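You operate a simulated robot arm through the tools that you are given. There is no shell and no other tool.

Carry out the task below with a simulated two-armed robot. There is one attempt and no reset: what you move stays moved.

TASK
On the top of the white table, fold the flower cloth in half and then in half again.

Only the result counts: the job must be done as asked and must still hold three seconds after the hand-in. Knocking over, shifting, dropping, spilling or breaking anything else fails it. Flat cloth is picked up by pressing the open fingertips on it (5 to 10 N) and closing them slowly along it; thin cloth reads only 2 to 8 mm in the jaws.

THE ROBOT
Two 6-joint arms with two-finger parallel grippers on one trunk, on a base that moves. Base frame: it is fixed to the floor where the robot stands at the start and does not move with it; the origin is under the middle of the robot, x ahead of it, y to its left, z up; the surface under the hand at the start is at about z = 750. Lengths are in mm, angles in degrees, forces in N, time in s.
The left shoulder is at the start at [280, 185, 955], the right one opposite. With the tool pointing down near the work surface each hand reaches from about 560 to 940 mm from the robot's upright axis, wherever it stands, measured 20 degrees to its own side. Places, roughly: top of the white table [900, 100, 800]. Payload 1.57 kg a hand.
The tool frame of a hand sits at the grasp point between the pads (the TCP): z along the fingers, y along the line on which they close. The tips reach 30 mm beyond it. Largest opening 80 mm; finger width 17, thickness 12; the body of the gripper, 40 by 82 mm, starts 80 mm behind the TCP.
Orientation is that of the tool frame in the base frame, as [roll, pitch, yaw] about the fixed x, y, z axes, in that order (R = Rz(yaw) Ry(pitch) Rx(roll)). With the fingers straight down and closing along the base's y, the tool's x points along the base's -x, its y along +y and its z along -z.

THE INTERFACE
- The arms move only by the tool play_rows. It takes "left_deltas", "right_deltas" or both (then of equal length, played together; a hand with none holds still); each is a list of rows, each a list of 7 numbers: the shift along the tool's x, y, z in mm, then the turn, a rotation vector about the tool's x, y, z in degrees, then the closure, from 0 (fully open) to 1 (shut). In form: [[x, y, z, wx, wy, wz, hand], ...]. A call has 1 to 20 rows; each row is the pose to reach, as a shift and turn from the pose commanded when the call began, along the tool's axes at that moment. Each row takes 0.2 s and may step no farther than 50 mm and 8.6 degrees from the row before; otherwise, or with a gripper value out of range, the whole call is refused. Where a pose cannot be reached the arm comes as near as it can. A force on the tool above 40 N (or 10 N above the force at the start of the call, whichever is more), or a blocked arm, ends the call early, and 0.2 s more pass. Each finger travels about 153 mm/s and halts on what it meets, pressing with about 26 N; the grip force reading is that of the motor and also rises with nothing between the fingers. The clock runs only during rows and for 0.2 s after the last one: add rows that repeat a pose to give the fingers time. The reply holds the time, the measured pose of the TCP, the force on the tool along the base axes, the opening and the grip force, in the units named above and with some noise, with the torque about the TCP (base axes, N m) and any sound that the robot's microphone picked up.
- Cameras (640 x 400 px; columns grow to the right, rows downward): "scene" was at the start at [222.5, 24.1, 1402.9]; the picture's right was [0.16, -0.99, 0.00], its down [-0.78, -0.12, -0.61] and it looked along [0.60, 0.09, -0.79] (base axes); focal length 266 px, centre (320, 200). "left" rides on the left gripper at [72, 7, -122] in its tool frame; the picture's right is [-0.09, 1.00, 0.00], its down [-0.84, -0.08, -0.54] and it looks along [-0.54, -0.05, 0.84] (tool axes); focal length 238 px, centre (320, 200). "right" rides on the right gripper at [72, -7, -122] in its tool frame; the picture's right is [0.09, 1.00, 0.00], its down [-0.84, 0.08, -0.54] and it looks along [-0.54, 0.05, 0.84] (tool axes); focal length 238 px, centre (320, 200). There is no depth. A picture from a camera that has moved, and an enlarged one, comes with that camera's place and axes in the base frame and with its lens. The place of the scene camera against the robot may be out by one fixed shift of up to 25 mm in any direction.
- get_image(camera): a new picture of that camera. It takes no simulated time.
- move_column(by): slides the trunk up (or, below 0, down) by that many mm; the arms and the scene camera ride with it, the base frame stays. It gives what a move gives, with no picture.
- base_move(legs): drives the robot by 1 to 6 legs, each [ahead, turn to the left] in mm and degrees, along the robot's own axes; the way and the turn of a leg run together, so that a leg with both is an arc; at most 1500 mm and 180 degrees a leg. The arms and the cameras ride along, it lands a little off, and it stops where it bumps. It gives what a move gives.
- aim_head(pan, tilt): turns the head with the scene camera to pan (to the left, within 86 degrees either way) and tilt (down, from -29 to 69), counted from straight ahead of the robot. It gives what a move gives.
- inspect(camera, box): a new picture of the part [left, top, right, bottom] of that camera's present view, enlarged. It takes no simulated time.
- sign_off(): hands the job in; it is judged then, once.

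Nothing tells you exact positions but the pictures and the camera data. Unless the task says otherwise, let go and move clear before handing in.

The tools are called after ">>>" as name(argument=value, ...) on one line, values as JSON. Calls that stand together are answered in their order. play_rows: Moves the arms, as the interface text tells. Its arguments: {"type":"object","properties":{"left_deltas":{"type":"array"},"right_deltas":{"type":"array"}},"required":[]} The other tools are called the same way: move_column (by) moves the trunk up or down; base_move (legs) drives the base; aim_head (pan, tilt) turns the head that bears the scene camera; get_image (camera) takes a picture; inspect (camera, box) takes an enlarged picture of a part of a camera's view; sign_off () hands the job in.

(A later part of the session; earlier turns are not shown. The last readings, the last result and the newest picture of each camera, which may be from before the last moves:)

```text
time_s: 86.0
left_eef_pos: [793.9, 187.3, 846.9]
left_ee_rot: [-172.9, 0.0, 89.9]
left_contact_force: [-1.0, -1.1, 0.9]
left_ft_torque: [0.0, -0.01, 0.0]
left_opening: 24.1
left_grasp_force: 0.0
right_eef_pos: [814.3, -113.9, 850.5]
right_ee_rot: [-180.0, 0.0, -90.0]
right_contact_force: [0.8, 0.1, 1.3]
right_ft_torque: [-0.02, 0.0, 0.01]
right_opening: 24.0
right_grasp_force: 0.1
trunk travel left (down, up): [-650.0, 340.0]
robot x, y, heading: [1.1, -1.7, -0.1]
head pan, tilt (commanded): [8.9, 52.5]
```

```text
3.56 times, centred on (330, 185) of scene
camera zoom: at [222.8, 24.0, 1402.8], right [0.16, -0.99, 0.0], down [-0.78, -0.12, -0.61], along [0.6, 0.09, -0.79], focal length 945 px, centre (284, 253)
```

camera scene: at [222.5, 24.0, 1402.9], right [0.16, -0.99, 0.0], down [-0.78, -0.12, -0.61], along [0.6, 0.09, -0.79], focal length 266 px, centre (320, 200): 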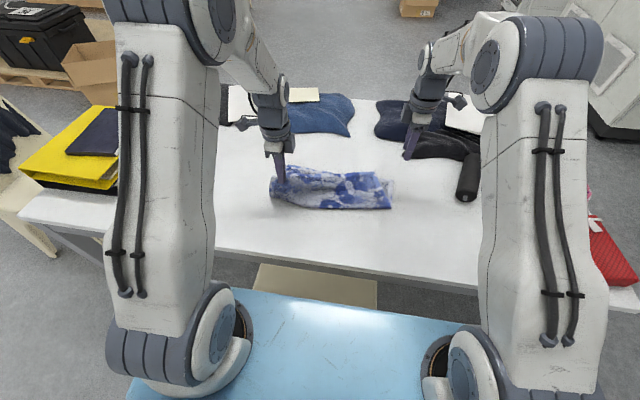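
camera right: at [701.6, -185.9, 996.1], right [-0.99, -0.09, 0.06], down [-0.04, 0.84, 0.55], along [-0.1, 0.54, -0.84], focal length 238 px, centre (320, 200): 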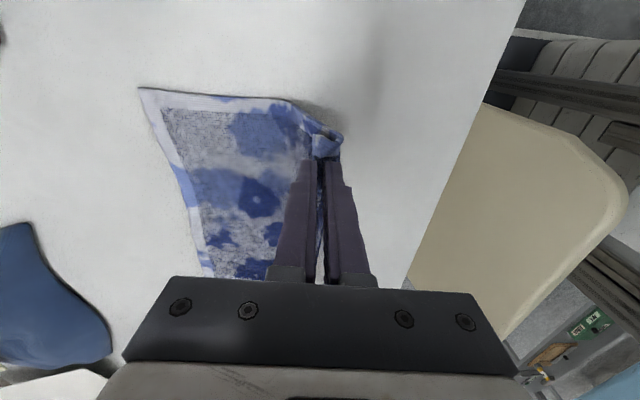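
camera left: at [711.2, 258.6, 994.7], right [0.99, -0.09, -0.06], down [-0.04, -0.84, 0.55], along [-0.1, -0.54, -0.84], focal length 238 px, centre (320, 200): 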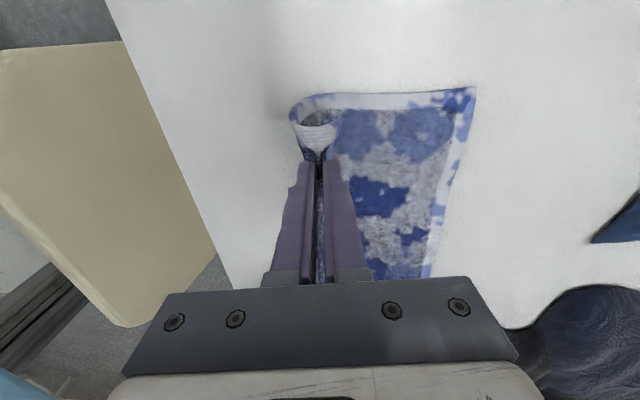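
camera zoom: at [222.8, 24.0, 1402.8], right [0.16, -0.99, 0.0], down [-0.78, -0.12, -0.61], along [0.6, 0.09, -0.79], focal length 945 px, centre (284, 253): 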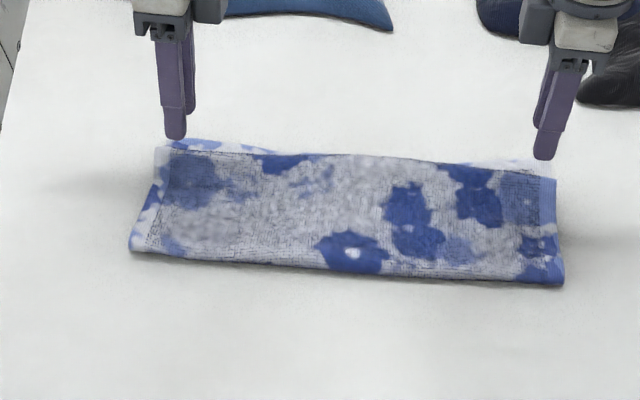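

The release tucked the hem under itself: the top layer ends at a rolled edge at x ≈ 805 on the left and 818 on the right, with about 30 mm of hem underneath. I'll re-grip near that rolled edge, lift so the hem hangs free, and lower again while moving backward so it lands pointing forward.

>>> play_rows(left_deltas=[[0, -3, 8, -2, 0, 0, 0.7], [0, -6, 16, -4, 0, 0, 0.675], [0, -8, 26, -6, 0, 0, 0.675], [0, -10.4, 36, -7.1, 0, 0, 0.675], [0, -10.4, 44, -7.1, 0, 0, 0.675], [0, -10.4, 46.6, -7.1, 0, 0, 0.675], [0, -10.4, 46.6, -7.1, 0, 0, 0.675]], right_deltas=[[0, 6, 8, 0, 0, 0, 0.69], [1, 12, 16, 0, 0, 0, 0.675], [2, 18, 26, 0, 0, 0, 0.675], [2, 23.3, 38, 0, 0, 0, 0.675], [2, 23.3, 46, 0, 0, 0, 0.675], [2, 23.3, 50, 0, 0, 0, 0.675], [2, 23.3, 50, 0, 0, 0, 0.675]])

>>> inspect(camera="right", box=[160, 60, 480, 300])

>>> inspect(camera="left", box=[160, 60, 480, 300])

```text
time_s: 87.6
left_eef_pos: [778.7, 186.6, 800.7]
left_ee_rot: [179.9, 0.1, 90.0]
left_contact_force: [0.5, 0.2, 0.6]
left_ft_torque: [0.01, 0.03, 0.0]
left_opening: 26.0
left_grasp_force: 0.1
right_eef_pos: [789.2, -117.1, 799.0]
right_ee_rot: [-180.0, 0.0, -90.0]
right_contact_force: [-0.7, 0.2, 0.2]
right_ft_torque: [-0.03, 0.01, -0.01]
right_opening: 25.8
right_grasp_force: 0.2
trunk travel left (down, up): [-650.0, 340.0]
robot x, y, heading: [2.9, 1.9, -0.1]
head pan, tilt (commanded): [8.9, 52.5]
```

```text
1.67 times, centred on (320, 180) of right
camera zoom: at [795.7, -189.0, 921.2], right [-1.0, -0.09, 0.0], down [-0.08, 0.84, 0.54], along [-0.05, 0.54, -0.84], focal length 397 px, centre (320, 233)
```

zoom: 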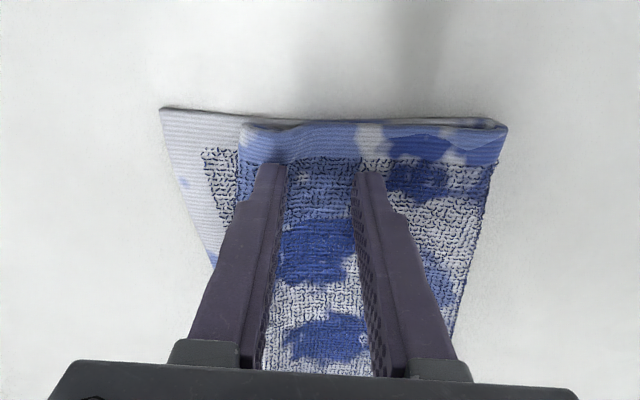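

```text
1.67 times, centred on (320, 180) of left
camera zoom: at [784.2, 257.6, 922.1], right [1.0, -0.09, 0.0], down [-0.08, -0.84, 0.54], along [-0.05, -0.54, -0.84], focal length 397 px, centre (320, 233)
```

zoom: 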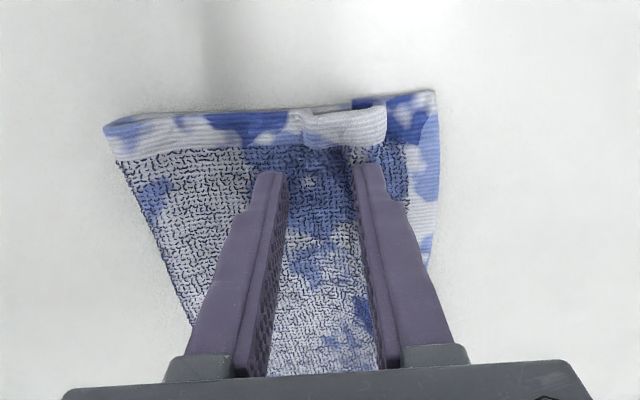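

The fingers sit just behind the rolled edge on both ends. I'll lower to light contact.

>>> play_rows(left_deltas=[[0, 0, 5, 0, 0, 0, 0.675], [0, 0, 9, 0, 0, 0, 0.675], [0, 0, 11, 0, 0, 0, 0.675], [0, 0, 12, 0, 0, 0, 0.675], [0, 0, 12, 0, 0, 0, 0.675]], right_deltas=[[0, 0, 5, 0, 0, 0, 0.675], [0, 0, 8, 0, 0, 0, 0.675], [0, 0, 10, 0, 0, 0, 0.675], [0, 0, 11, 0, 0, 0, 0.675], [0, 0, 11, 0, 0, 0, 0.675]])

```text
time_s: 88.8
left_eef_pos: [777.9, 187.1, 789.6]
left_ee_rot: [179.9, 0.0, 90.0]
left_contact_force: [0.6, -0.5, 2.0]
left_ft_torque: [0.02, -0.04, -0.03]
left_opening: 26.3
left_grasp_force: 0.2
right_eef_pos: [789.6, -117.4, 787.4]
right_ee_rot: [-180.0, 0.0, -89.9]
right_contact_force: [-0.5, 1.1, 4.5]
right_ft_torque: [0.02, -0.06, -0.01]
right_opening: 25.9
right_grasp_force: 0.2
trunk travel left (down, up): [-650.0, 340.0]
robot x, y, heading: [0.4, -1.4, -0.2]
head pan, tilt (commanded): [8.9, 52.5]
```

Light contact on both, so I press slightly more and close slowly.

>>> play_rows(left_deltas=[[0, 0, 1, 0, 0, 0, 0.675], [0, 0, 1.5, 0, 0, 0, 0.69], [0, 0, 1.5, 0, 0, 0, 0.715], [0, 0, 1.5, 0, 0, 0, 0.74], [0, 0, 1.5, 0, 0, 0, 0.765], [0, 0, 1.5, 0, 0, 0, 0.79], [0, 0, 1.5, 0, 0, 0, 0.815], [0, 0, 1.5, 0, 0, 0, 0.84], [0, 0, 1.5, 0, 0, 0, 0.865], [0, 0, 1.5, 0, 0, 0, 0.89], [0, 0, 1.5, 0, 0, 0, 0.915], [0, 0, 1.5, 0, 0, 0, 0.94], [0, 0, 1.5, 0, 0, 0, 0.97], [0, 0, 1.5, 0, 0, 0, 1], [0, 0, 1.5, 0, 0, 0, 1], [0, 0, 1.5, 0, 0, 0, 1]], right_deltas=[[0, 0, 0.4, 0, 0, 0, 0.675], [0, 0, 0.6, 0, 0, 0, 0.69], [0, 0, 0.6, 0, 0, 0, 0.715], [0, 0, 0.6, 0, 0, 0, 0.74], [0, 0, 0.6, 0, 0, 0, 0.765], [0, 0, 0.6, 0, 0, 0, 0.79], [0, 0, 0.6, 0, 0, 0, 0.815], [0, 0, 0.6, 0, 0, 0, 0.84], [0, 0, 0.6, 0, 0, 0, 0.865], [0, 0, 0.6, 0, 0, 0, 0.89], [0, 0, 0.6, 0, 0, 0, 0.915], [0, 0, 0.6, 0, 0, 0, 0.94], [0, 0, 0.6, 0, 0, 0, 0.97], [0, 0, 0.6, 0, 0, 0, 1], [0, 0, 0.6, 0, 0, 0, 1], [0, 0, 0.6, 0, 0, 0, 1]])

>>> inspect(camera="right", box=[160, 60, 480, 300])

>>> inspect(camera="left", box=[160, 60, 480, 300])

```text
time_s: 92.2
left_eef_pos: [778.7, 187.7, 788.9]
left_ee_rot: [179.8, 0.0, 90.0]
left_contact_force: [1.4, 0.3, 4.8]
left_ft_torque: [0.0, -0.04, 0.0]
left_opening: 3.6
left_grasp_force: 24.7
right_eef_pos: [789.5, -118.5, 788.5]
right_ee_rot: [179.9, 0.0, -90.1]
right_contact_force: [0.6, 0.9, 4.9]
right_ft_torque: [-0.01, -0.02, -0.02]
right_opening: 3.9
right_grasp_force: 24.3
trunk travel left (down, up): [-650.0, 340.0]
robot x, y, heading: [-1.7, -1.4, 0.3]
head pan, tilt (commanded): [8.9, 52.5]
```

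```text
1.67 times, centred on (320, 180) of right
camera zoom: at [795.5, -190.6, 909.8], right [-1.0, -0.09, 0.0], down [-0.08, 0.84, 0.54], along [-0.05, 0.54, -0.84], focal length 397 px, centre (320, 233)
```

zoom: 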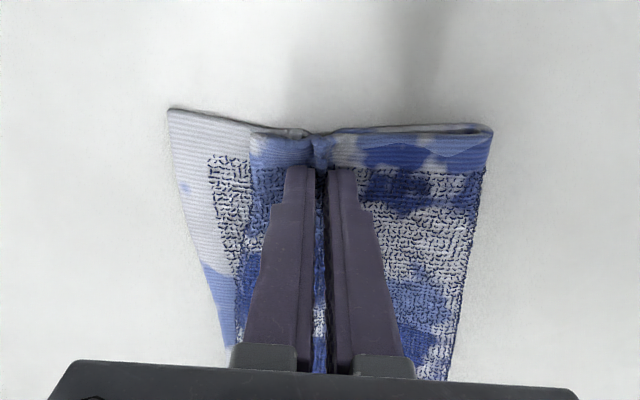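

```text
1.67 times, centred on (320, 180) of left
camera zoom: at [784.8, 258.2, 910.0], right [1.0, -0.09, 0.0], down [-0.08, -0.84, 0.54], along [-0.05, -0.54, -0.84], focal length 397 px, centre (320, 233)
```

zoom: 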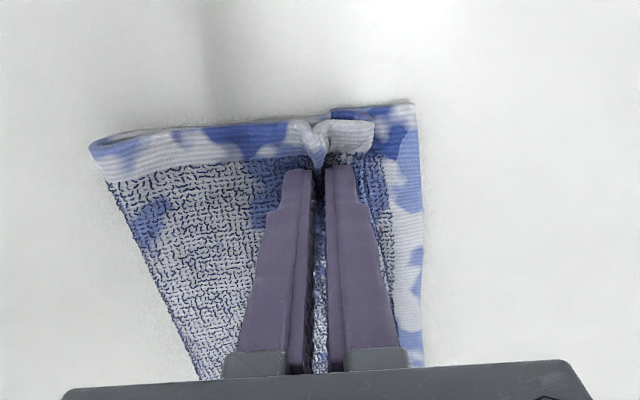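

Both ends are pinched as single-layer ridges (3.6 and 3.9 mm). I'll lift them so the tucked hem can hang free, then look.

>>> play_rows(left_deltas=[[0, 0, -10, 0, 0, 0, 1], [0, -2, -20, 0, 0, 0, 1], [0, -5, -32, 0, 0, 0, 1], [0, -8, -42, 0, 0, 0, 1], [0, -11, -50, 0, 0, 0, 1], [0, -11, -50, 0, 0, 0, 1]], right_deltas=[[0, 0, -10, 0, 0, 0, 1], [0, 2, -20, 0, 0, 0, 1], [0, 4, -32, 0, 0, 0, 1], [0, 6, -42, 0, 0, 0, 1], [0, 8, -52, 0, 0, 0, 1], [0, 8, -52, 0, 0, 0, 1]])

>>> inspect(camera="right", box=[160, 60, 480, 300])

>>> inspect(camera="left", box=[160, 60, 480, 300])

>>> inspect(camera="scene", box=[240, 130, 420, 240])

```text
time_s: 93.6
left_eef_pos: [770.4, 186.2, 838.0]
left_ee_rot: [179.9, 0.0, 90.0]
left_contact_force: [0.1, -1.0, -0.9]
left_ft_torque: [0.01, -0.03, -0.01]
left_opening: 3.8
left_grasp_force: 24.6
right_eef_pos: [782.0, -120.6, 839.9]
right_ee_rot: [-179.9, 0.1, -90.0]
right_contact_force: [0.0, 0.0, 0.0]
right_ft_torque: [0.05, -0.04, -0.02]
right_opening: 3.6
right_grasp_force: 24.9
trunk travel left (down, up): [-650.0, 340.0]
robot x, y, heading: [-0.5, 0.2, -0.1]
head pan, tilt (commanded): [8.9, 52.5]
```

```text
1.67 times, centred on (320, 180) of right
camera zoom: at [788.3, -191.7, 961.2], right [-1.0, -0.09, 0.0], down [-0.08, 0.84, 0.54], along [-0.05, 0.54, -0.84], focal length 397 px, centre (320, 233)
```

zoom: 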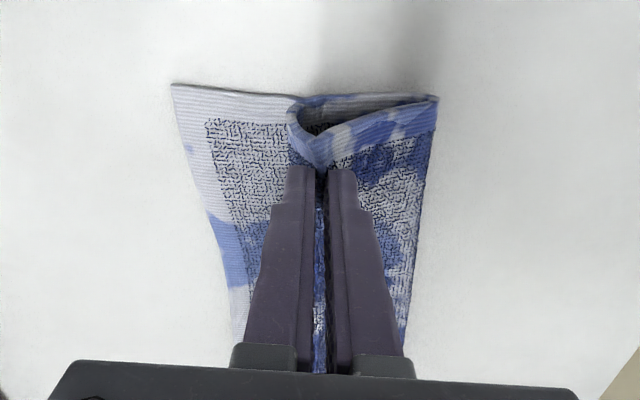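

```text
1.67 times, centred on (320, 180) of left
camera zoom: at [774.7, 257.9, 960.0], right [1.0, -0.09, 0.0], down [-0.08, -0.84, 0.54], along [-0.05, -0.54, -0.84], focal length 397 px, centre (320, 233)
```

zoom: 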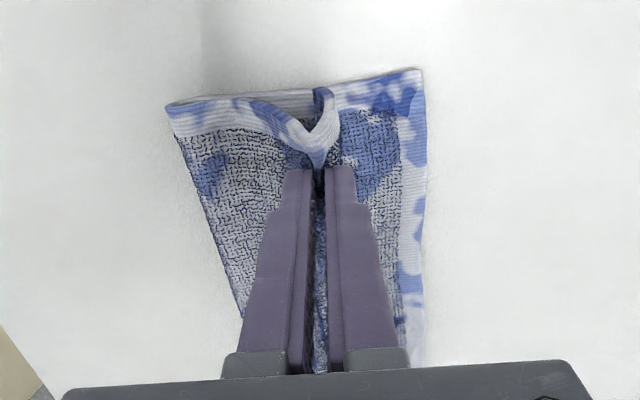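

```text
3.56 times, centred on (330, 185) of scene
camera zoom: at [222.5, 24.1, 1402.9], right [0.16, -0.99, 0.0], down [-0.78, -0.12, -0.61], along [0.6, 0.09, -0.79], focal length 945 px, centre (284, 253)
```

zoom: 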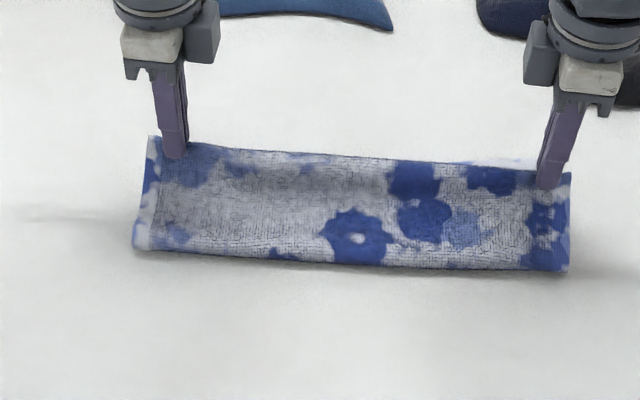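

The hem hangs straight down from both grippers now. I'll lower while drawing backward so it trails forward, checking partway.

>>> play_rows(left_deltas=[[0, 5, -8, 0, 0, 0, 1], [0, 3, 2, 0, 0, 0, 1], [0, 0, 6, 0, 0, 0, 1], [0, -3, 11, 0, 0, 0, 1], [0, -7, 15, 0, 0, 0, 1], [0, -10, 20, 0, 0, 0, 1], [0, -14, 24, 0, 0, 0, 1], [0, -17, 29, 0, 0, 0, 1], [0, -17, 29, 0, 0, 0, 1]], right_deltas=[[0, -5, -8, 0, 0, 0, 1], [0, -3, 2, 0, 0, 0, 1], [0, 0, 7, 0, 0, 0, 1], [0, 2, 12, 0, 0, 0, 1], [0, 5, 16, 0, 0, 0, 1], [0, 8, 21, 0, 0, 0, 1], [0, 11, 25, 0, 0, 0, 1], [0, 13, 30, 0, 0, 0, 1], [0, 13, 30, 0, 0, 0, 1]])

>>> inspect(camera="right", box=[160, 60, 480, 300])

>>> inspect(camera="left", box=[160, 60, 480, 300])

>>> inspect(camera="scene", box=[240, 130, 420, 240])

```text
time_s: 95.6
left_eef_pos: [750.9, 186.8, 807.8]
left_ee_rot: [179.9, 0.0, 90.0]
left_contact_force: [0.2, 0.0, 0.6]
left_ft_torque: [0.02, 0.02, 0.02]
left_opening: 3.6
left_grasp_force: 24.5
right_eef_pos: [767.9, -119.1, 809.1]
right_ee_rot: [180.0, 0.0, -89.9]
right_contact_force: [0.2, 0.7, -0.1]
right_ft_torque: [0.02, -0.02, -0.02]
right_opening: 3.8
right_grasp_force: 24.3
trunk travel left (down, up): [-650.0, 340.0]
robot x, y, heading: [-2.9, -1.5, 0.1]
head pan, tilt (commanded): [8.9, 52.5]
```

```text
1.67 times, centred on (320, 180) of right
camera zoom: at [774.9, -190.0, 931.9], right [-1.0, -0.09, 0.0], down [-0.08, 0.84, 0.54], along [-0.05, 0.54, -0.84], focal length 397 px, centre (320, 233)
```

zoom: 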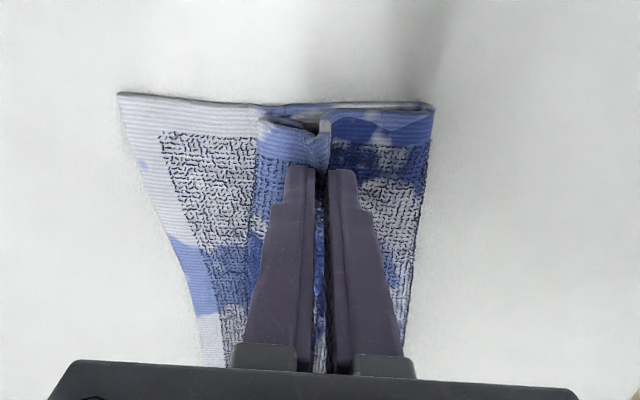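

```text
1.67 times, centred on (320, 180) of left
camera zoom: at [757.1, 257.7, 929.8], right [1.0, -0.09, 0.0], down [-0.08, -0.84, 0.54], along [-0.05, -0.54, -0.84], focal length 397 px, centre (320, 233)
```

zoom: 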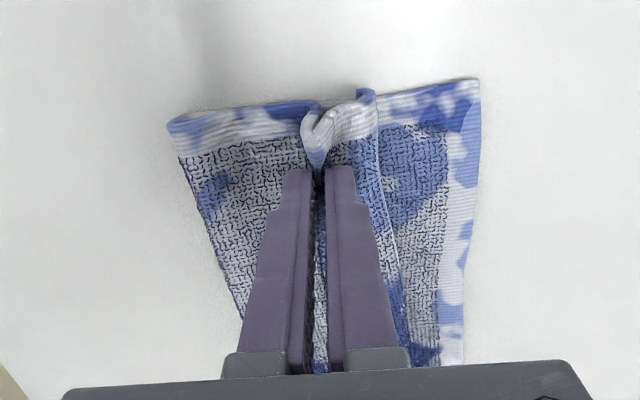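

```text
3.56 times, centred on (330, 185) of scene
camera zoom: at [222.5, 24.1, 1402.8], right [0.16, -0.99, 0.0], down [-0.78, -0.12, -0.61], along [0.6, 0.09, -0.79], focal length 945 px, centre (284, 253)
```

zoom: 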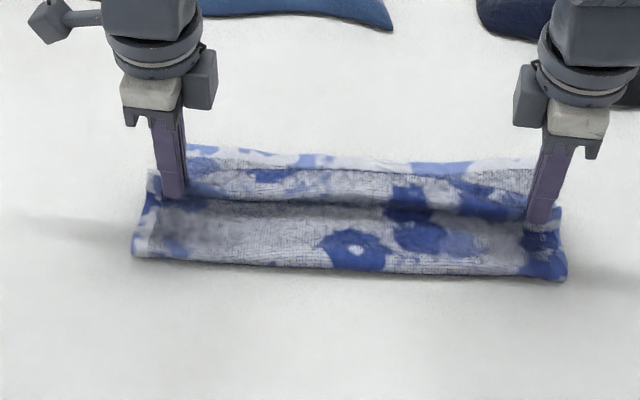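

On the left the hem now trails forward correctly. I'll zoom in to check the right end too.

>>> inspect(camera="right", box=[240, 100, 380, 190])

>>> inspect(camera="left", box=[270, 100, 410, 190])

>>> inspect(camera="scene", box=[330, 160, 410, 220])

```text
4.44 times, centred on (310, 145) of right
camera zoom: at [774.9, -190.0, 931.9], right [-1.0, -0.09, 0.0], down [-0.08, 0.84, 0.54], along [-0.05, 0.54, -0.84], focal length 1059 px, centre (364, 444)
```

zoom: 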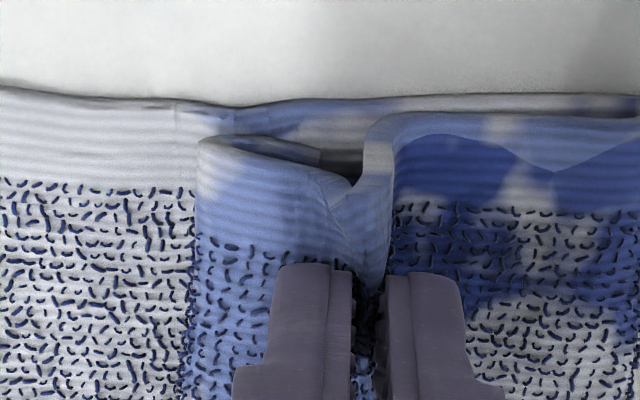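

```text
4.44 times, centred on (340, 145) of left
camera zoom: at [757.1, 257.7, 929.8], right [1.0, -0.09, 0.0], down [-0.08, -0.84, 0.54], along [-0.05, -0.54, -0.84], focal length 1059 px, centre (231, 444)
```

zoom: 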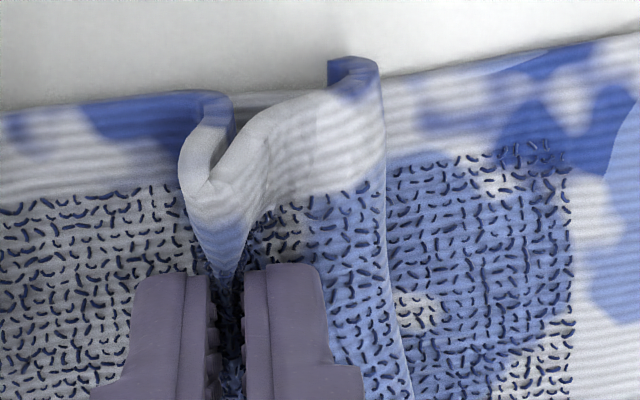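

```text
6.67 times, centred on (370, 190) of scene
camera zoom: at [222.5, 24.1, 1402.8], right [0.16, -0.99, 0.0], down [-0.78, -0.12, -0.61], along [0.6, 0.09, -0.79], focal length 1772 px, centre (-13, 267)
```

zoom: 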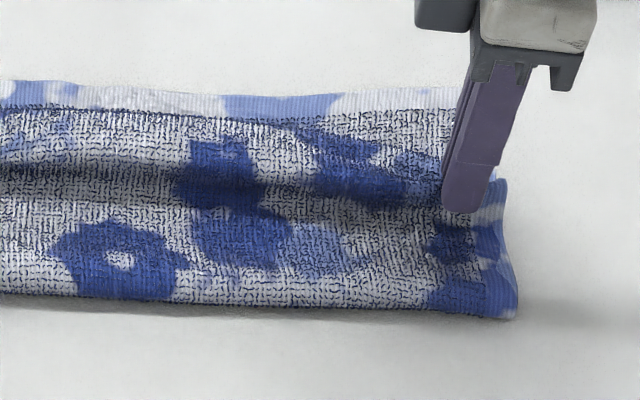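

The hem is still curled under at both ends because the hanging strip is too long for this height. I'll set it straight down, release, and re-grip right at the rolled edge so only a short strip hangs.

>>> play_rows(left_deltas=[[0, 0, 6, 0, 0, 0, 1], [0, 0, 12, 0, 0, 0, 1], [0, 0, 17, 0, 0, 0, 1], [0, 0, 17, 0, 0, 0, 0.96], [0, 0, 15, 0, 0, 0, 0.9], [0, 0, 13, 0, 0, 0, 0.84], [0, 0, 11, 0, 0, 0, 0.78], [0, 0, 5, 0, 0, 0, 0.72], [0, 0, -5, 0, 0, 0, 0.7], [0, 0, -20, 0, 0, 0, 0.7], [0, 0, -40, 0, 0, 0, 0.7]], right_deltas=[[0, 0, 6, 0, 0, 0, 1], [0, 0, 12, 0, 0, 0, 1], [0, 0, 17, 0, 0, 0, 1], [0, 0, 17, 0, 0, 0, 0.96], [0, 0, 15, 0, 0, 0, 0.9], [0, 0, 13, 0, 0, 0, 0.84], [0, 0, 11, 0, 0, 0, 0.78], [0, 0, 5, 0, 0, 0, 0.72], [0, 0, -5, 0, 0, 0, 0.7], [0, 0, -20, 0, 0, 0, 0.7], [0, 0, -40, 0, 0, 0, 0.7]])

>>> inspect(camera="right", box=[160, 60, 480, 300])

>>> inspect(camera="left", box=[160, 60, 480, 300])

>>> inspect(camera="scene", box=[240, 130, 420, 240])

```text
time_s: 98.0
left_eef_pos: [753.0, 187.0, 849.8]
left_ee_rot: [179.9, 0.1, 90.0]
left_contact_force: [-0.4, 0.6, -0.9]
left_ft_torque: [0.0, 0.0, 0.05]
left_opening: 24.1
left_grasp_force: 0.2
right_eef_pos: [768.9, -118.7, 851.9]
right_ee_rot: [179.9, 0.0, -90.0]
right_contact_force: [-0.2, 0.9, -0.8]
right_ft_torque: [-0.03, 0.03, 0.02]
right_opening: 24.1
right_grasp_force: 0.1
trunk travel left (down, up): [-650.0, 340.0]
robot x, y, heading: [0.1, -0.1, -0.2]
head pan, tilt (commanded): [8.9, 52.5]
```

```text
1.67 times, centred on (320, 180) of right
camera zoom: at [775.2, -191.2, 972.6], right [-1.0, -0.09, 0.0], down [-0.08, 0.84, 0.54], along [-0.05, 0.54, -0.84], focal length 397 px, centre (320, 233)
```

zoom: 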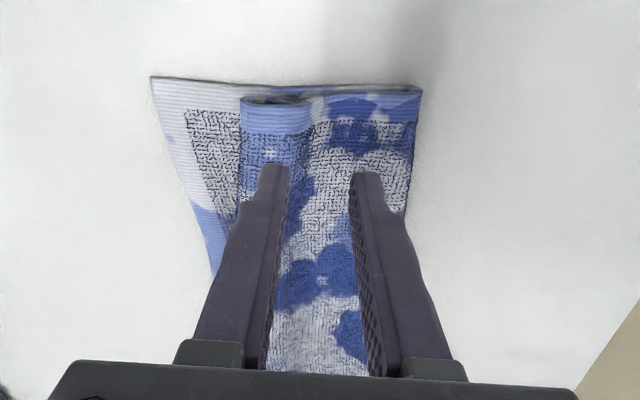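

```text
1.67 times, centred on (320, 180) of left
camera zoom: at [758.2, 257.0, 971.2], right [1.0, -0.09, 0.0], down [-0.08, -0.84, 0.54], along [-0.05, -0.54, -0.84], focal length 397 px, centre (320, 233)
```

zoom: 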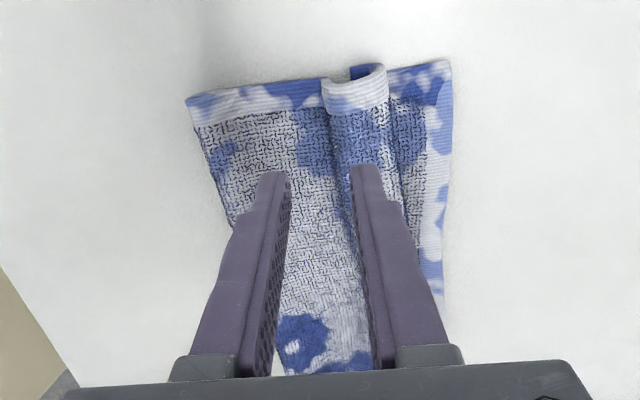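

```text
3.56 times, centred on (330, 185) of scene
camera zoom: at [222.8, 24.1, 1402.8], right [0.16, -0.99, 0.0], down [-0.78, -0.12, -0.61], along [0.6, 0.09, -0.79], focal length 945 px, centre (284, 253)
```

zoom: 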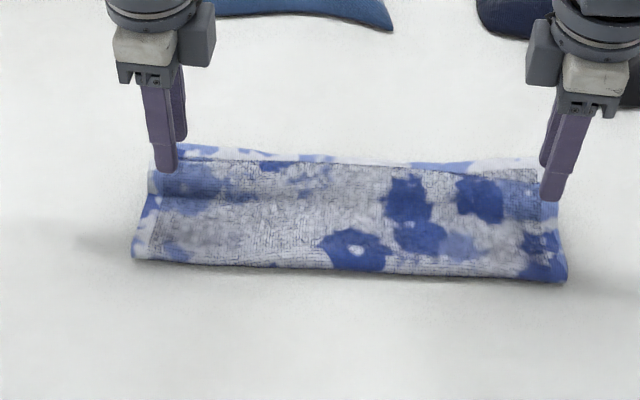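

The rolled edge is at x ≈ 789 on the left and 810 on the right, with about 40 mm of hem beneath. I'll grip the rolled edge itself, with the front finger tilted lower onto the bottom layer.

>>> play_rows(left_deltas=[[0, 8, 8, 2, 0, 0, 0.72], [0, 16, 16, 4, 0, 0, 0.74], [0, 24, 28, 6, 0, 0, 0.76], [0, 32, 40, 8, 0, 0, 0.775], [0, 35.7, 50, 8, 0, 0, 0.775], [0, 35.7, 55, 8, 0, 0, 0.775], [0, 35.7, 55, 8, 0, 0, 0.775]], right_deltas=[[0, -9, 8, -2, 0, 0, 0.72], [0, -18, 16, -4, 0, 0, 0.74], [0, -27, 28, -6, 0, 0, 0.76], [0, -36, 40, -8, 0, 0, 0.775], [0, -40.3, 50, -8, 0, 0, 0.775], [0, -40.3, 57, -8, 0, 0, 0.775], [0, -40.3, 57, -8, 0, 0, 0.775]])

>>> inspect(camera="right", box=[180, 60, 460, 260])

>>> inspect(camera="left", box=[180, 60, 460, 260])

```text
time_s: 99.6
left_eef_pos: [787.2, 186.3, 794.1]
left_ee_rot: [-172.1, 0.0, 90.0]
left_contact_force: [0.0, -0.3, 0.9]
left_ft_torque: [0.01, 0.01, -0.02]
left_opening: 17.9
left_grasp_force: 0.1
right_eef_pos: [807.4, -118.5, 793.9]
right_ee_rot: [172.0, 0.0, -90.0]
right_contact_force: [-0.2, 0.1, 0.6]
right_ft_torque: [0.01, 0.0, 0.01]
right_opening: 18.1
right_grasp_force: 0.2
trunk travel left (down, up): [-650.0, 340.0]
robot x, y, heading: [-0.9, -3.9, 0.0]
head pan, tilt (commanded): [8.9, 52.5]
```

```text
2.00 times, centred on (320, 160) of right
camera zoom: at [831.1, -190.0, 913.0], right [-0.99, -0.09, 0.14], down [0.0, 0.84, 0.55], along [-0.17, 0.54, -0.83], focal length 477 px, centre (320, 280)
```

zoom: 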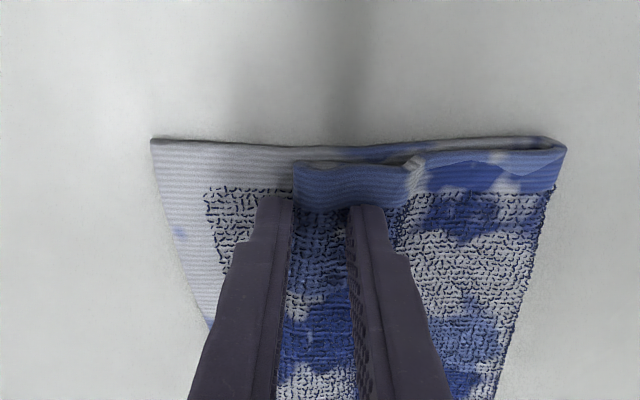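

```text
2.00 times, centred on (320, 160) of left
camera zoom: at [810.3, 257.4, 912.9], right [0.99, -0.09, -0.14], down [0.0, -0.84, 0.55], along [-0.17, -0.54, -0.83], focal length 477 px, centre (320, 280)
```

zoom: 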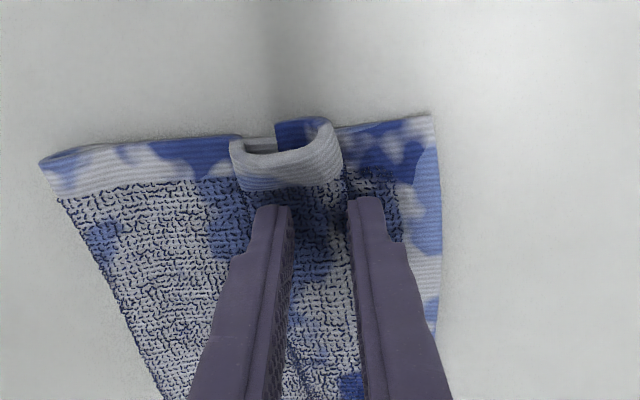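

The front fingers are just outside the rolled edge. I'll lower to contact.

>>> play_rows(left_deltas=[[0, 0, 3, 0, 0, 0, 0.775], [0, 0, 6, 0, 0, 0, 0.775], [0, 0, 8, 0, 0, 0, 0.775], [0, 0, 8, 0, 0, 0, 0.775]], right_deltas=[[0, 0, 3, 0, 0, 0, 0.775], [0, 0, 6, 0, 0, 0, 0.775], [0, 0, 8, 0, 0, 0, 0.775], [0, 0, 8, 0, 0, 0, 0.775]])

```text
time_s: 100.6
left_eef_pos: [787.0, 187.8, 787.3]
left_ee_rot: [-172.2, 0.1, 89.9]
left_contact_force: [1.0, -1.1, 7.3]
left_ft_torque: [-0.07, 0.06, -0.03]
left_opening: 17.5
left_grasp_force: 0.0
right_eef_pos: [808.2, -117.8, 786.7]
right_ee_rot: [172.1, 0.0, -90.0]
right_contact_force: [0.9, 0.8, 9.8]
right_ft_torque: [0.01, 0.03, -0.01]
right_opening: 17.7
right_grasp_force: 0.1
trunk travel left (down, up): [-650.0, 340.0]
robot x, y, heading: [3.5, 1.4, 0.0]
head pan, tilt (commanded): [8.9, 52.5]
```

>>> play_rows(left_deltas=[[0, 0, 0, 0, 0, 0, 0.795], [0, 0, 0, 0, 0, 0, 0.815], [0, 0, 0, 0, 0, 0, 0.835], [0, 0, 0, 0, 0, 0, 0.855], [0, 0, 0, 0, 0, 0, 0.875], [0, 0, 0, 0, 0, 0, 0.895], [0, 0, 0, 0, 0, 0, 0.915], [0, 0, 0, 0, 0, 0, 0.935], [0, 0, 0, 0, 0, 0, 0.955], [0, 0, 0, 0, 0, 0, 0.975], [0, 0, 0, 0, 0, 0, 1], [0, 0, 0, 0, 0, 0, 1], [0, 0, 0, 0, 0, 0, 1]], right_deltas=[[0, 0, -0.5, 0, 0, 0, 0.795], [0, 0, -0.5, 0, 0, 0, 0.815], [0, 0, -0.5, 0, 0, 0, 0.835], [0, 0, -0.5, 0, 0, 0, 0.855], [0, 0, -0.5, 0, 0, 0, 0.875], [0, 0, -0.5, 0, 0, 0, 0.895], [0, 0, -0.5, 0, 0, 0, 0.915], [0, 0, -0.5, 0, 0, 0, 0.935], [0, 0, -0.5, 0, 0, 0, 0.955], [0, 0, -0.5, 0, 0, 0, 0.975], [0, 0, -0.5, 0, 0, 0, 1], [0, 0, -0.5, 0, 0, 0, 1], [0, 0, -0.5, 0, 0, 0, 1]])

>>> inspect(camera="right", box=[180, 60, 460, 260])

>>> inspect(camera="left", box=[180, 60, 460, 260])

```text
time_s: 103.4
left_eef_pos: [785.2, 187.6, 786.4]
left_ee_rot: [-172.1, -0.1, 90.0]
left_contact_force: [-2.8, -0.1, 11.4]
left_ft_torque: [-0.06, 0.09, -0.01]
left_opening: 4.3
left_grasp_force: 25.7
right_eef_pos: [807.2, -118.5, 787.7]
right_ee_rot: [172.1, 0.0, -90.1]
right_contact_force: [-0.9, 0.3, 8.5]
right_ft_torque: [0.0, 0.06, 0.01]
right_opening: 3.5
right_grasp_force: 24.6
trunk travel left (down, up): [-650.0, 340.0]
robot x, y, heading: [5.2, 3.8, 0.1]
head pan, tilt (commanded): [8.9, 52.5]
```

```text
2.00 times, centred on (320, 160) of right
camera zoom: at [830.3, -190.2, 906.6], right [-0.99, -0.09, 0.14], down [0.0, 0.84, 0.55], along [-0.17, 0.54, -0.83], focal length 477 px, centre (320, 280)
```

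zoom: 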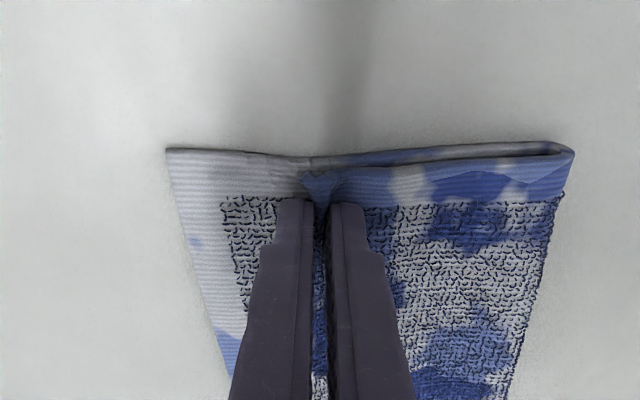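

```text
2.00 times, centred on (320, 160) of left
camera zoom: at [808.7, 259.2, 906.0], right [0.99, -0.09, -0.14], down [0.0, -0.84, 0.55], along [-0.16, -0.54, -0.83], focal length 477 px, centre (320, 280)
```

zoom: 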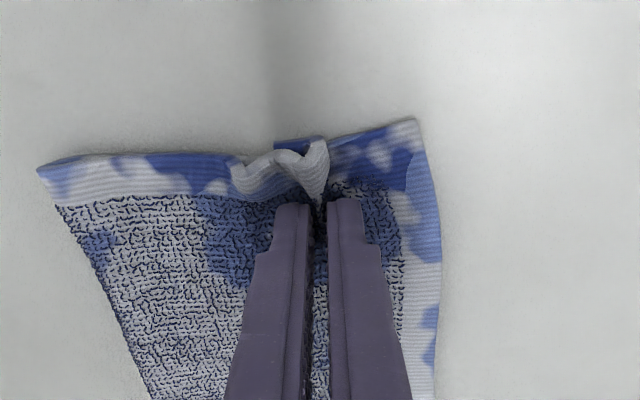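

The rolled edges are pinched (4.3 and 3.5 mm, both layers). I'll lift so the short hem hangs free and look.

>>> play_rows(left_deltas=[[0, -3.4, -9.6, 0, 0, 0, 1], [0, -8, -21.1, 0, 0, 0, 1], [0, -13.6, -32.4, 0, 0, 0, 1], [0, -20.3, -43.6, 0, 0, 0, 1], [0, -25.3, -51, 0, 0, 0, 1], [0, -25.3, -51, 0, 0, 0, 1]], right_deltas=[[0, 3.4, -9.6, 0, 0, 0, 1], [0, 8, -21.1, 0, 0, 0, 1], [0, 13.6, -32.4, 0, 0, 0, 1], [0, 20.3, -43.6, 0, 0, 0, 1], [0, 25.3, -51, 0, 0, 0, 1], [0, 25.3, -51, 0, 0, 0, 1]])

>>> inspect(camera="right", box=[180, 60, 460, 260])

>>> inspect(camera="left", box=[180, 60, 460, 260])

>>> inspect(camera="scene", box=[240, 130, 420, 240])

```text
time_s: 104.8
left_eef_pos: [769.1, 186.8, 842.4]
left_ee_rot: [-172.1, 0.0, 89.9]
left_contact_force: [0.2, -1.1, 0.6]
left_ft_torque: [-0.03, -0.04, 0.01]
left_opening: 3.9
left_grasp_force: 24.6
right_eef_pos: [790.0, -117.4, 838.7]
right_ee_rot: [172.0, 0.1, -89.9]
right_contact_force: [0.0, -0.5, -0.1]
right_ft_torque: [-0.03, 0.01, 0.01]
right_opening: 3.6
right_grasp_force: 24.8
trunk travel left (down, up): [-650.0, 340.0]
robot x, y, heading: [-0.5, 0.2, 0.1]
head pan, tilt (commanded): [8.9, 52.5]
```

```text
2.00 times, centred on (320, 160) of right
camera zoom: at [812.2, -189.0, 958.5], right [-0.99, -0.09, 0.14], down [0.0, 0.84, 0.55], along [-0.17, 0.54, -0.83], focal length 477 px, centre (320, 280)
```

zoom: 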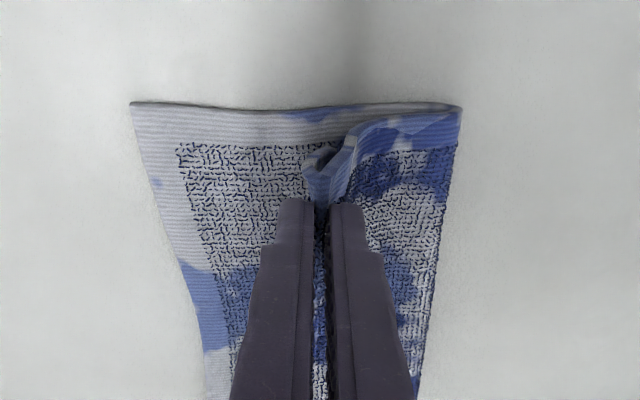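

```text
2.00 times, centred on (320, 160) of left
camera zoom: at [790.8, 258.0, 960.3], right [0.99, -0.09, -0.14], down [0.0, -0.84, 0.55], along [-0.17, -0.54, -0.83], focal length 477 px, centre (320, 280)
```

zoom: 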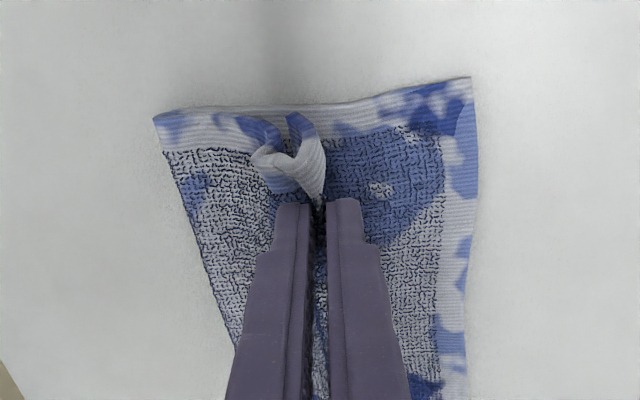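

```text
3.56 times, centred on (330, 185) of scene
camera zoom: at [222.5, 24.1, 1402.9], right [0.16, -0.99, 0.0], down [-0.78, -0.12, -0.61], along [0.6, 0.09, -0.79], focal length 945 px, centre (284, 253)
```

zoom: 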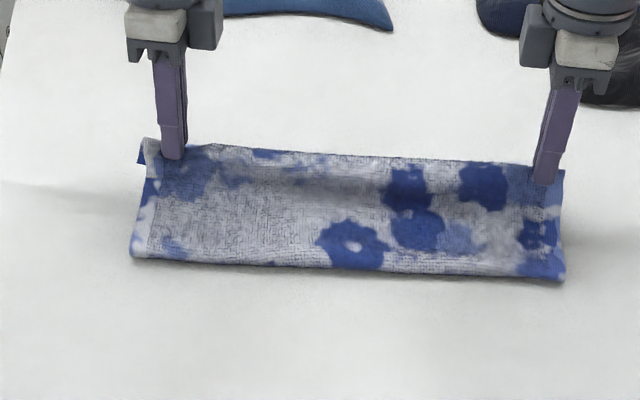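

The hem now hangs free in a short strip under each gripper. I'll lower while drawing backward so the strip is laid forward, stopping partway to look.

>>> play_rows(left_deltas=[[0, 10, 8, 0, 0, 0, 1], [0, 10, 13.7, 0, 0, 0, 1], [0, 8.3, 23.1, 0, 0, 0, 1], [0, 3.2, 29.8, 0, 0, 0, 1], [0, -2.9, 36.7, 0, 0, 0, 1], [0, -9, 43.7, 0, 0, 0, 1], [0, -15.3, 49.6, 0, 0, 0, 1], [0, -15.3, 49.6, 0, 0, 0, 1]], right_deltas=[[0, -6.2, 4, 0, 0, 0, 1], [0, -6.2, 8.2, 0, 0, 0, 1], [0, -3.1, 14.7, 0, 0, 0, 1], [0, 5, 21.9, 0, 0, 0, 1], [0, 14.1, 29.2, 0, 0, 0, 1], [0, 21, 37.3, 0, 0, 0, 1], [0, 28, 45.3, 0, 0, 0, 1], [0, 28, 45.3, 0, 0, 0, 1]])

>>> inspect(camera="right", box=[180, 60, 460, 260])

>>> inspect(camera="left", box=[180, 60, 460, 260])

>>> inspect(camera="scene", box=[240, 130, 420, 240])

```text
time_s: 106.6
left_eef_pos: [747.1, 186.8, 793.2]
left_ee_rot: [-172.1, -0.1, 89.9]
left_contact_force: [1.4, -1.3, 2.7]
left_ft_torque: [-0.08, -0.02, 0.01]
left_opening: 3.9
left_grasp_force: 25.3
right_eef_pos: [756.2, -117.5, 797.7]
right_ee_rot: [172.1, 0.0, -90.0]
right_contact_force: [1.0, 1.6, 1.2]
right_ft_torque: [0.07, -0.01, 0.01]
right_opening: 4.0
right_grasp_force: 24.3
trunk travel left (down, up): [-650.0, 340.0]
robot x, y, heading: [0.9, -1.2, -0.0]
head pan, tilt (commanded): [8.9, 52.5]
```

```text
2.00 times, centred on (320, 160) of right
camera zoom: at [778.7, -190.2, 918.9], right [-0.99, -0.09, 0.14], down [0.0, 0.84, 0.55], along [-0.17, 0.54, -0.83], focal length 477 px, centre (320, 280)
```

zoom: 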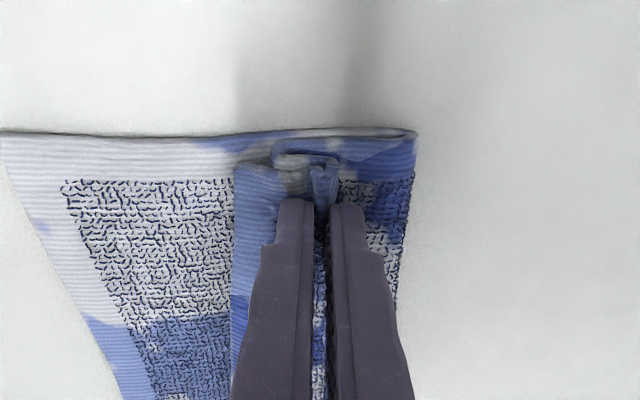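

```text
2.00 times, centred on (320, 160) of left
camera zoom: at [769.1, 258.6, 913.0], right [0.99, -0.09, -0.14], down [0.0, -0.84, 0.55], along [-0.16, -0.54, -0.83], focal length 477 px, centre (320, 280)
```

zoom: 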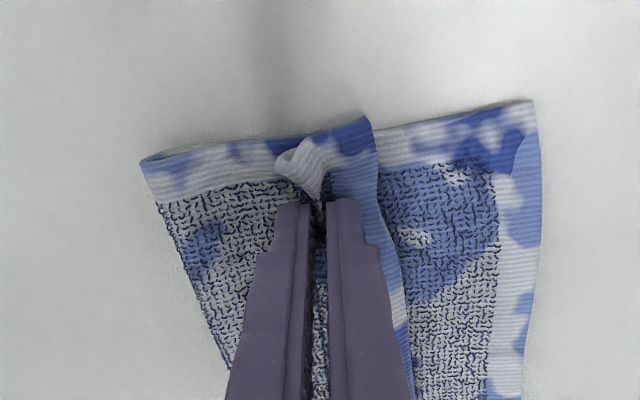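

```text
3.56 times, centred on (330, 185) of scene
camera zoom: at [222.4, 24.0, 1402.9], right [0.15, -0.99, 0.0], down [-0.78, -0.12, -0.61], along [0.6, 0.09, -0.79], focal length 945 px, centre (284, 253)
```

zoom: 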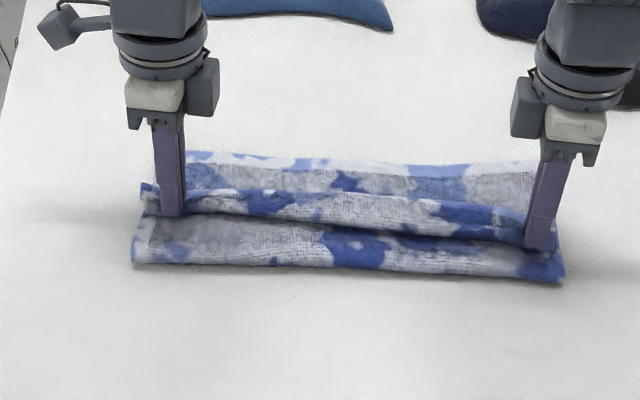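

Both hems are now untucked and point forward, lying on the bottom layer at x ≈ 765 on the left and 780 on the right. Still holding, I'll push them forward low over the bottom layer towards its far edge (about 811 and 854).

>>> play_rows(left_deltas=[[0, 0.4, 3, 0, 0, 0, 1], [0, 3, 2.6, 0, 0, 0, 1], [0, 6, 2.2, 0, 0, 0, 1], [0, 9, 1.8, 0, 0, 0, 1], [0, 12, 1.4, 0, 0, 0, 1], [0, 15, 0.9, 0, 0, 0, 1], [0, 18, 0.5, 0, 0, 0, 1], [0, 21, 0.1, 0, 0, 0, 1], [0, 24, -0.4, 0, 0, 0, 1], [0, 27, -0.8, 0, 0, 0, 1], [0, 29.1, -1.1, 0, 0, 0, 1]], right_deltas=[[0, -1, 6.9, 0, 0, 0, 1], [0, -6, 6.2, 0, 0, 0, 1], [0, -11, 5.5, 0, 0, 0, 1], [0, -16, 4.8, 0, 0, 0, 1], [0, -21, 4.1, 0, 0, 0, 1], [0, -26, 3.4, 0, 0, 0, 1], [0, -31, 2.7, 0, 0, 0, 1], [0, -36, 2, 0, 0, 0, 1], [0, -41, 1.3, 0, 0, 0, 1], [0, -46, 0.6, 0, 0, 0, 1], [0, -51.5, -0.2, 0, 0, 0, 1]])

>>> inspect(camera="right", box=[160, 60, 480, 300])

>>> inspect(camera="left", box=[160, 60, 480, 300])

>>> inspect(camera="scene", box=[240, 130, 420, 240])

```text
time_s: 109.0
left_eef_pos: [775.5, 187.9, 791.2]
left_ee_rot: [-172.2, 0.1, 90.0]
left_contact_force: [-1.3, -0.9, 4.8]
left_ft_torque: [-0.05, -0.01, -0.04]
left_opening: 3.9
left_grasp_force: 24.6
right_eef_pos: [807.5, -117.4, 791.0]
right_ee_rot: [172.1, 0.0, -90.1]
right_contact_force: [-3.2, 2.1, 10.0]
right_ft_torque: [0.06, 0.07, 0.07]
right_opening: 3.6
right_grasp_force: 23.9
trunk travel left (down, up): [-650.0, 340.0]
robot x, y, heading: [1.1, 0.6, 0.0]
head pan, tilt (commanded): [8.9, 52.5]
```

```text
1.67 times, centred on (320, 180) of right
camera zoom: at [830.2, -189.0, 911.2], right [-0.99, -0.09, 0.14], down [0.0, 0.84, 0.55], along [-0.17, 0.54, -0.83], focal length 397 px, centre (320, 233)
```

zoom: 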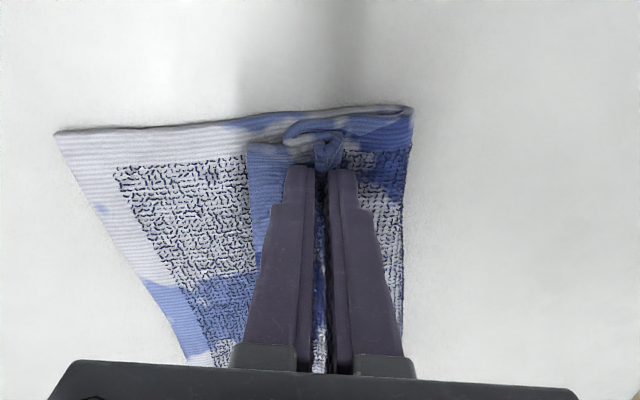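

```text
1.67 times, centred on (320, 180) of left
camera zoom: at [797.9, 257.5, 910.9], right [0.99, -0.09, -0.14], down [0.0, -0.84, 0.55], along [-0.16, -0.54, -0.83], focal length 397 px, centre (320, 233)
```

zoom: 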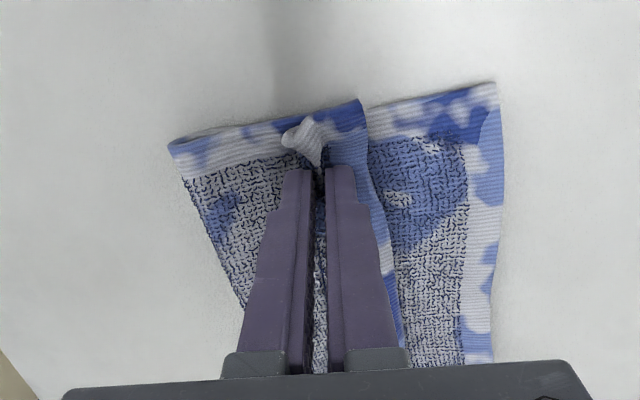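

```text
3.56 times, centred on (330, 185) of scene
camera zoom: at [221.7, 24.1, 1403.0], right [0.16, -0.99, 0.0], down [-0.78, -0.12, -0.61], along [0.6, 0.09, -0.79], focal length 945 px, centre (284, 253)
```

zoom: 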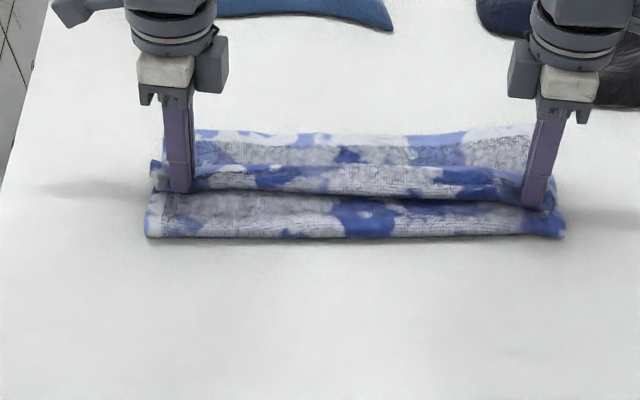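

The fingertips pressed too hard (5–10 N), so the whole cloth slid forward with them instead of the hem sliding over it. I'll raise the grip so nothing presses, then push the hem forward again and check.

>>> play_rows(left_deltas=[[0, 0, -4, 0, 0, 0, 1], [0, 0, -8, 0, 0, 0, 1], [0, 3, -8.4, 0, 0, 0, 1], [0, 6, -8.8, 0, 0, 0, 1], [0, 9, -9.3, 0, 0, 0, 1], [0, 12, -9.7, 0, 0, 0, 1], [0, 15, -10.1, 0, 0, 0, 1], [0, 15, -10.1, 0, 0, 0, 1]], right_deltas=[[0, 0, -4, 0, 0, 0, 1], [0, 0, -8, 0, 0, 0, 1], [0, -3, -8.4, 0, 0, 0, 1], [0, -6, -8.8, 0, 0, 0, 1], [0, -9, -9.3, 0, 0, 0, 1], [0, -12, -9.7, 0, 0, 0, 1], [0, -15, -10.1, 0, 0, 0, 1], [0, -15, -10.1, 0, 0, 0, 1]])

>>> inspect(camera="right", box=[160, 60, 480, 300])

>>> inspect(camera="left", box=[160, 60, 480, 300])

```text
time_s: 110.8
left_eef_pos: [791.9, 188.0, 798.2]
left_ee_rot: [-172.1, -0.2, 90.1]
left_contact_force: [0.2, -1.4, -0.8]
left_ft_torque: [-0.03, -0.02, 0.0]
left_opening: 4.0
left_grasp_force: 25.0
right_eef_pos: [822.5, -119.1, 799.3]
right_ee_rot: [171.9, 0.1, -90.0]
right_contact_force: [1.0, 1.0, -0.3]
right_ft_torque: [0.06, 0.04, 0.0]
right_opening: 3.7
right_grasp_force: 25.1
trunk travel left (down, up): [-650.0, 340.0]
robot x, y, heading: [1.8, 3.2, 0.0]
head pan, tilt (commanded): [8.9, 52.5]
```

```text
1.67 times, centred on (320, 180) of right
camera zoom: at [846.6, -190.1, 919.2], right [-0.99, -0.09, 0.14], down [0.0, 0.84, 0.55], along [-0.17, 0.54, -0.83], focal length 397 px, centre (320, 233)
```

zoom: 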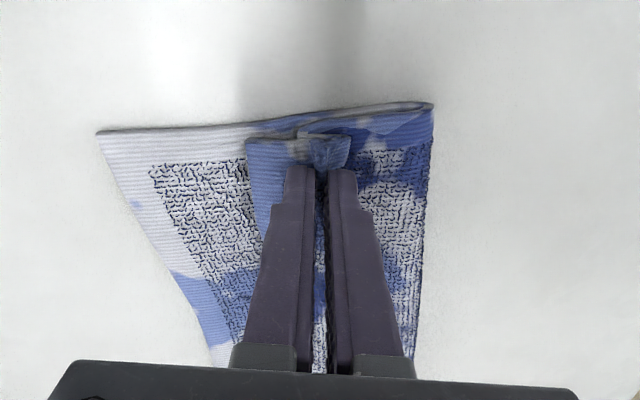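

```text
1.67 times, centred on (320, 180) of left
camera zoom: at [814.6, 258.0, 917.3], right [0.99, -0.09, -0.14], down [0.0, -0.84, 0.55], along [-0.17, -0.54, -0.83], focal length 397 px, centre (320, 233)
```

zoom: 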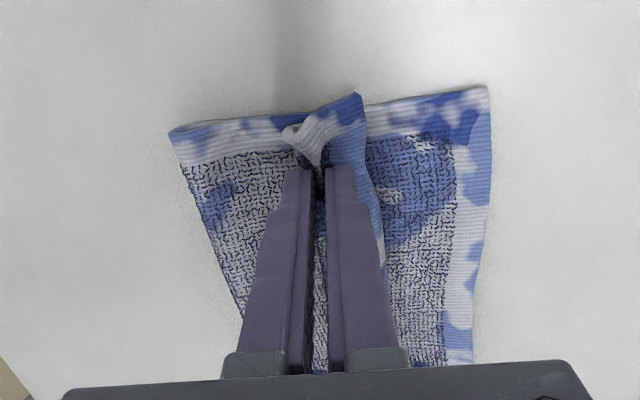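

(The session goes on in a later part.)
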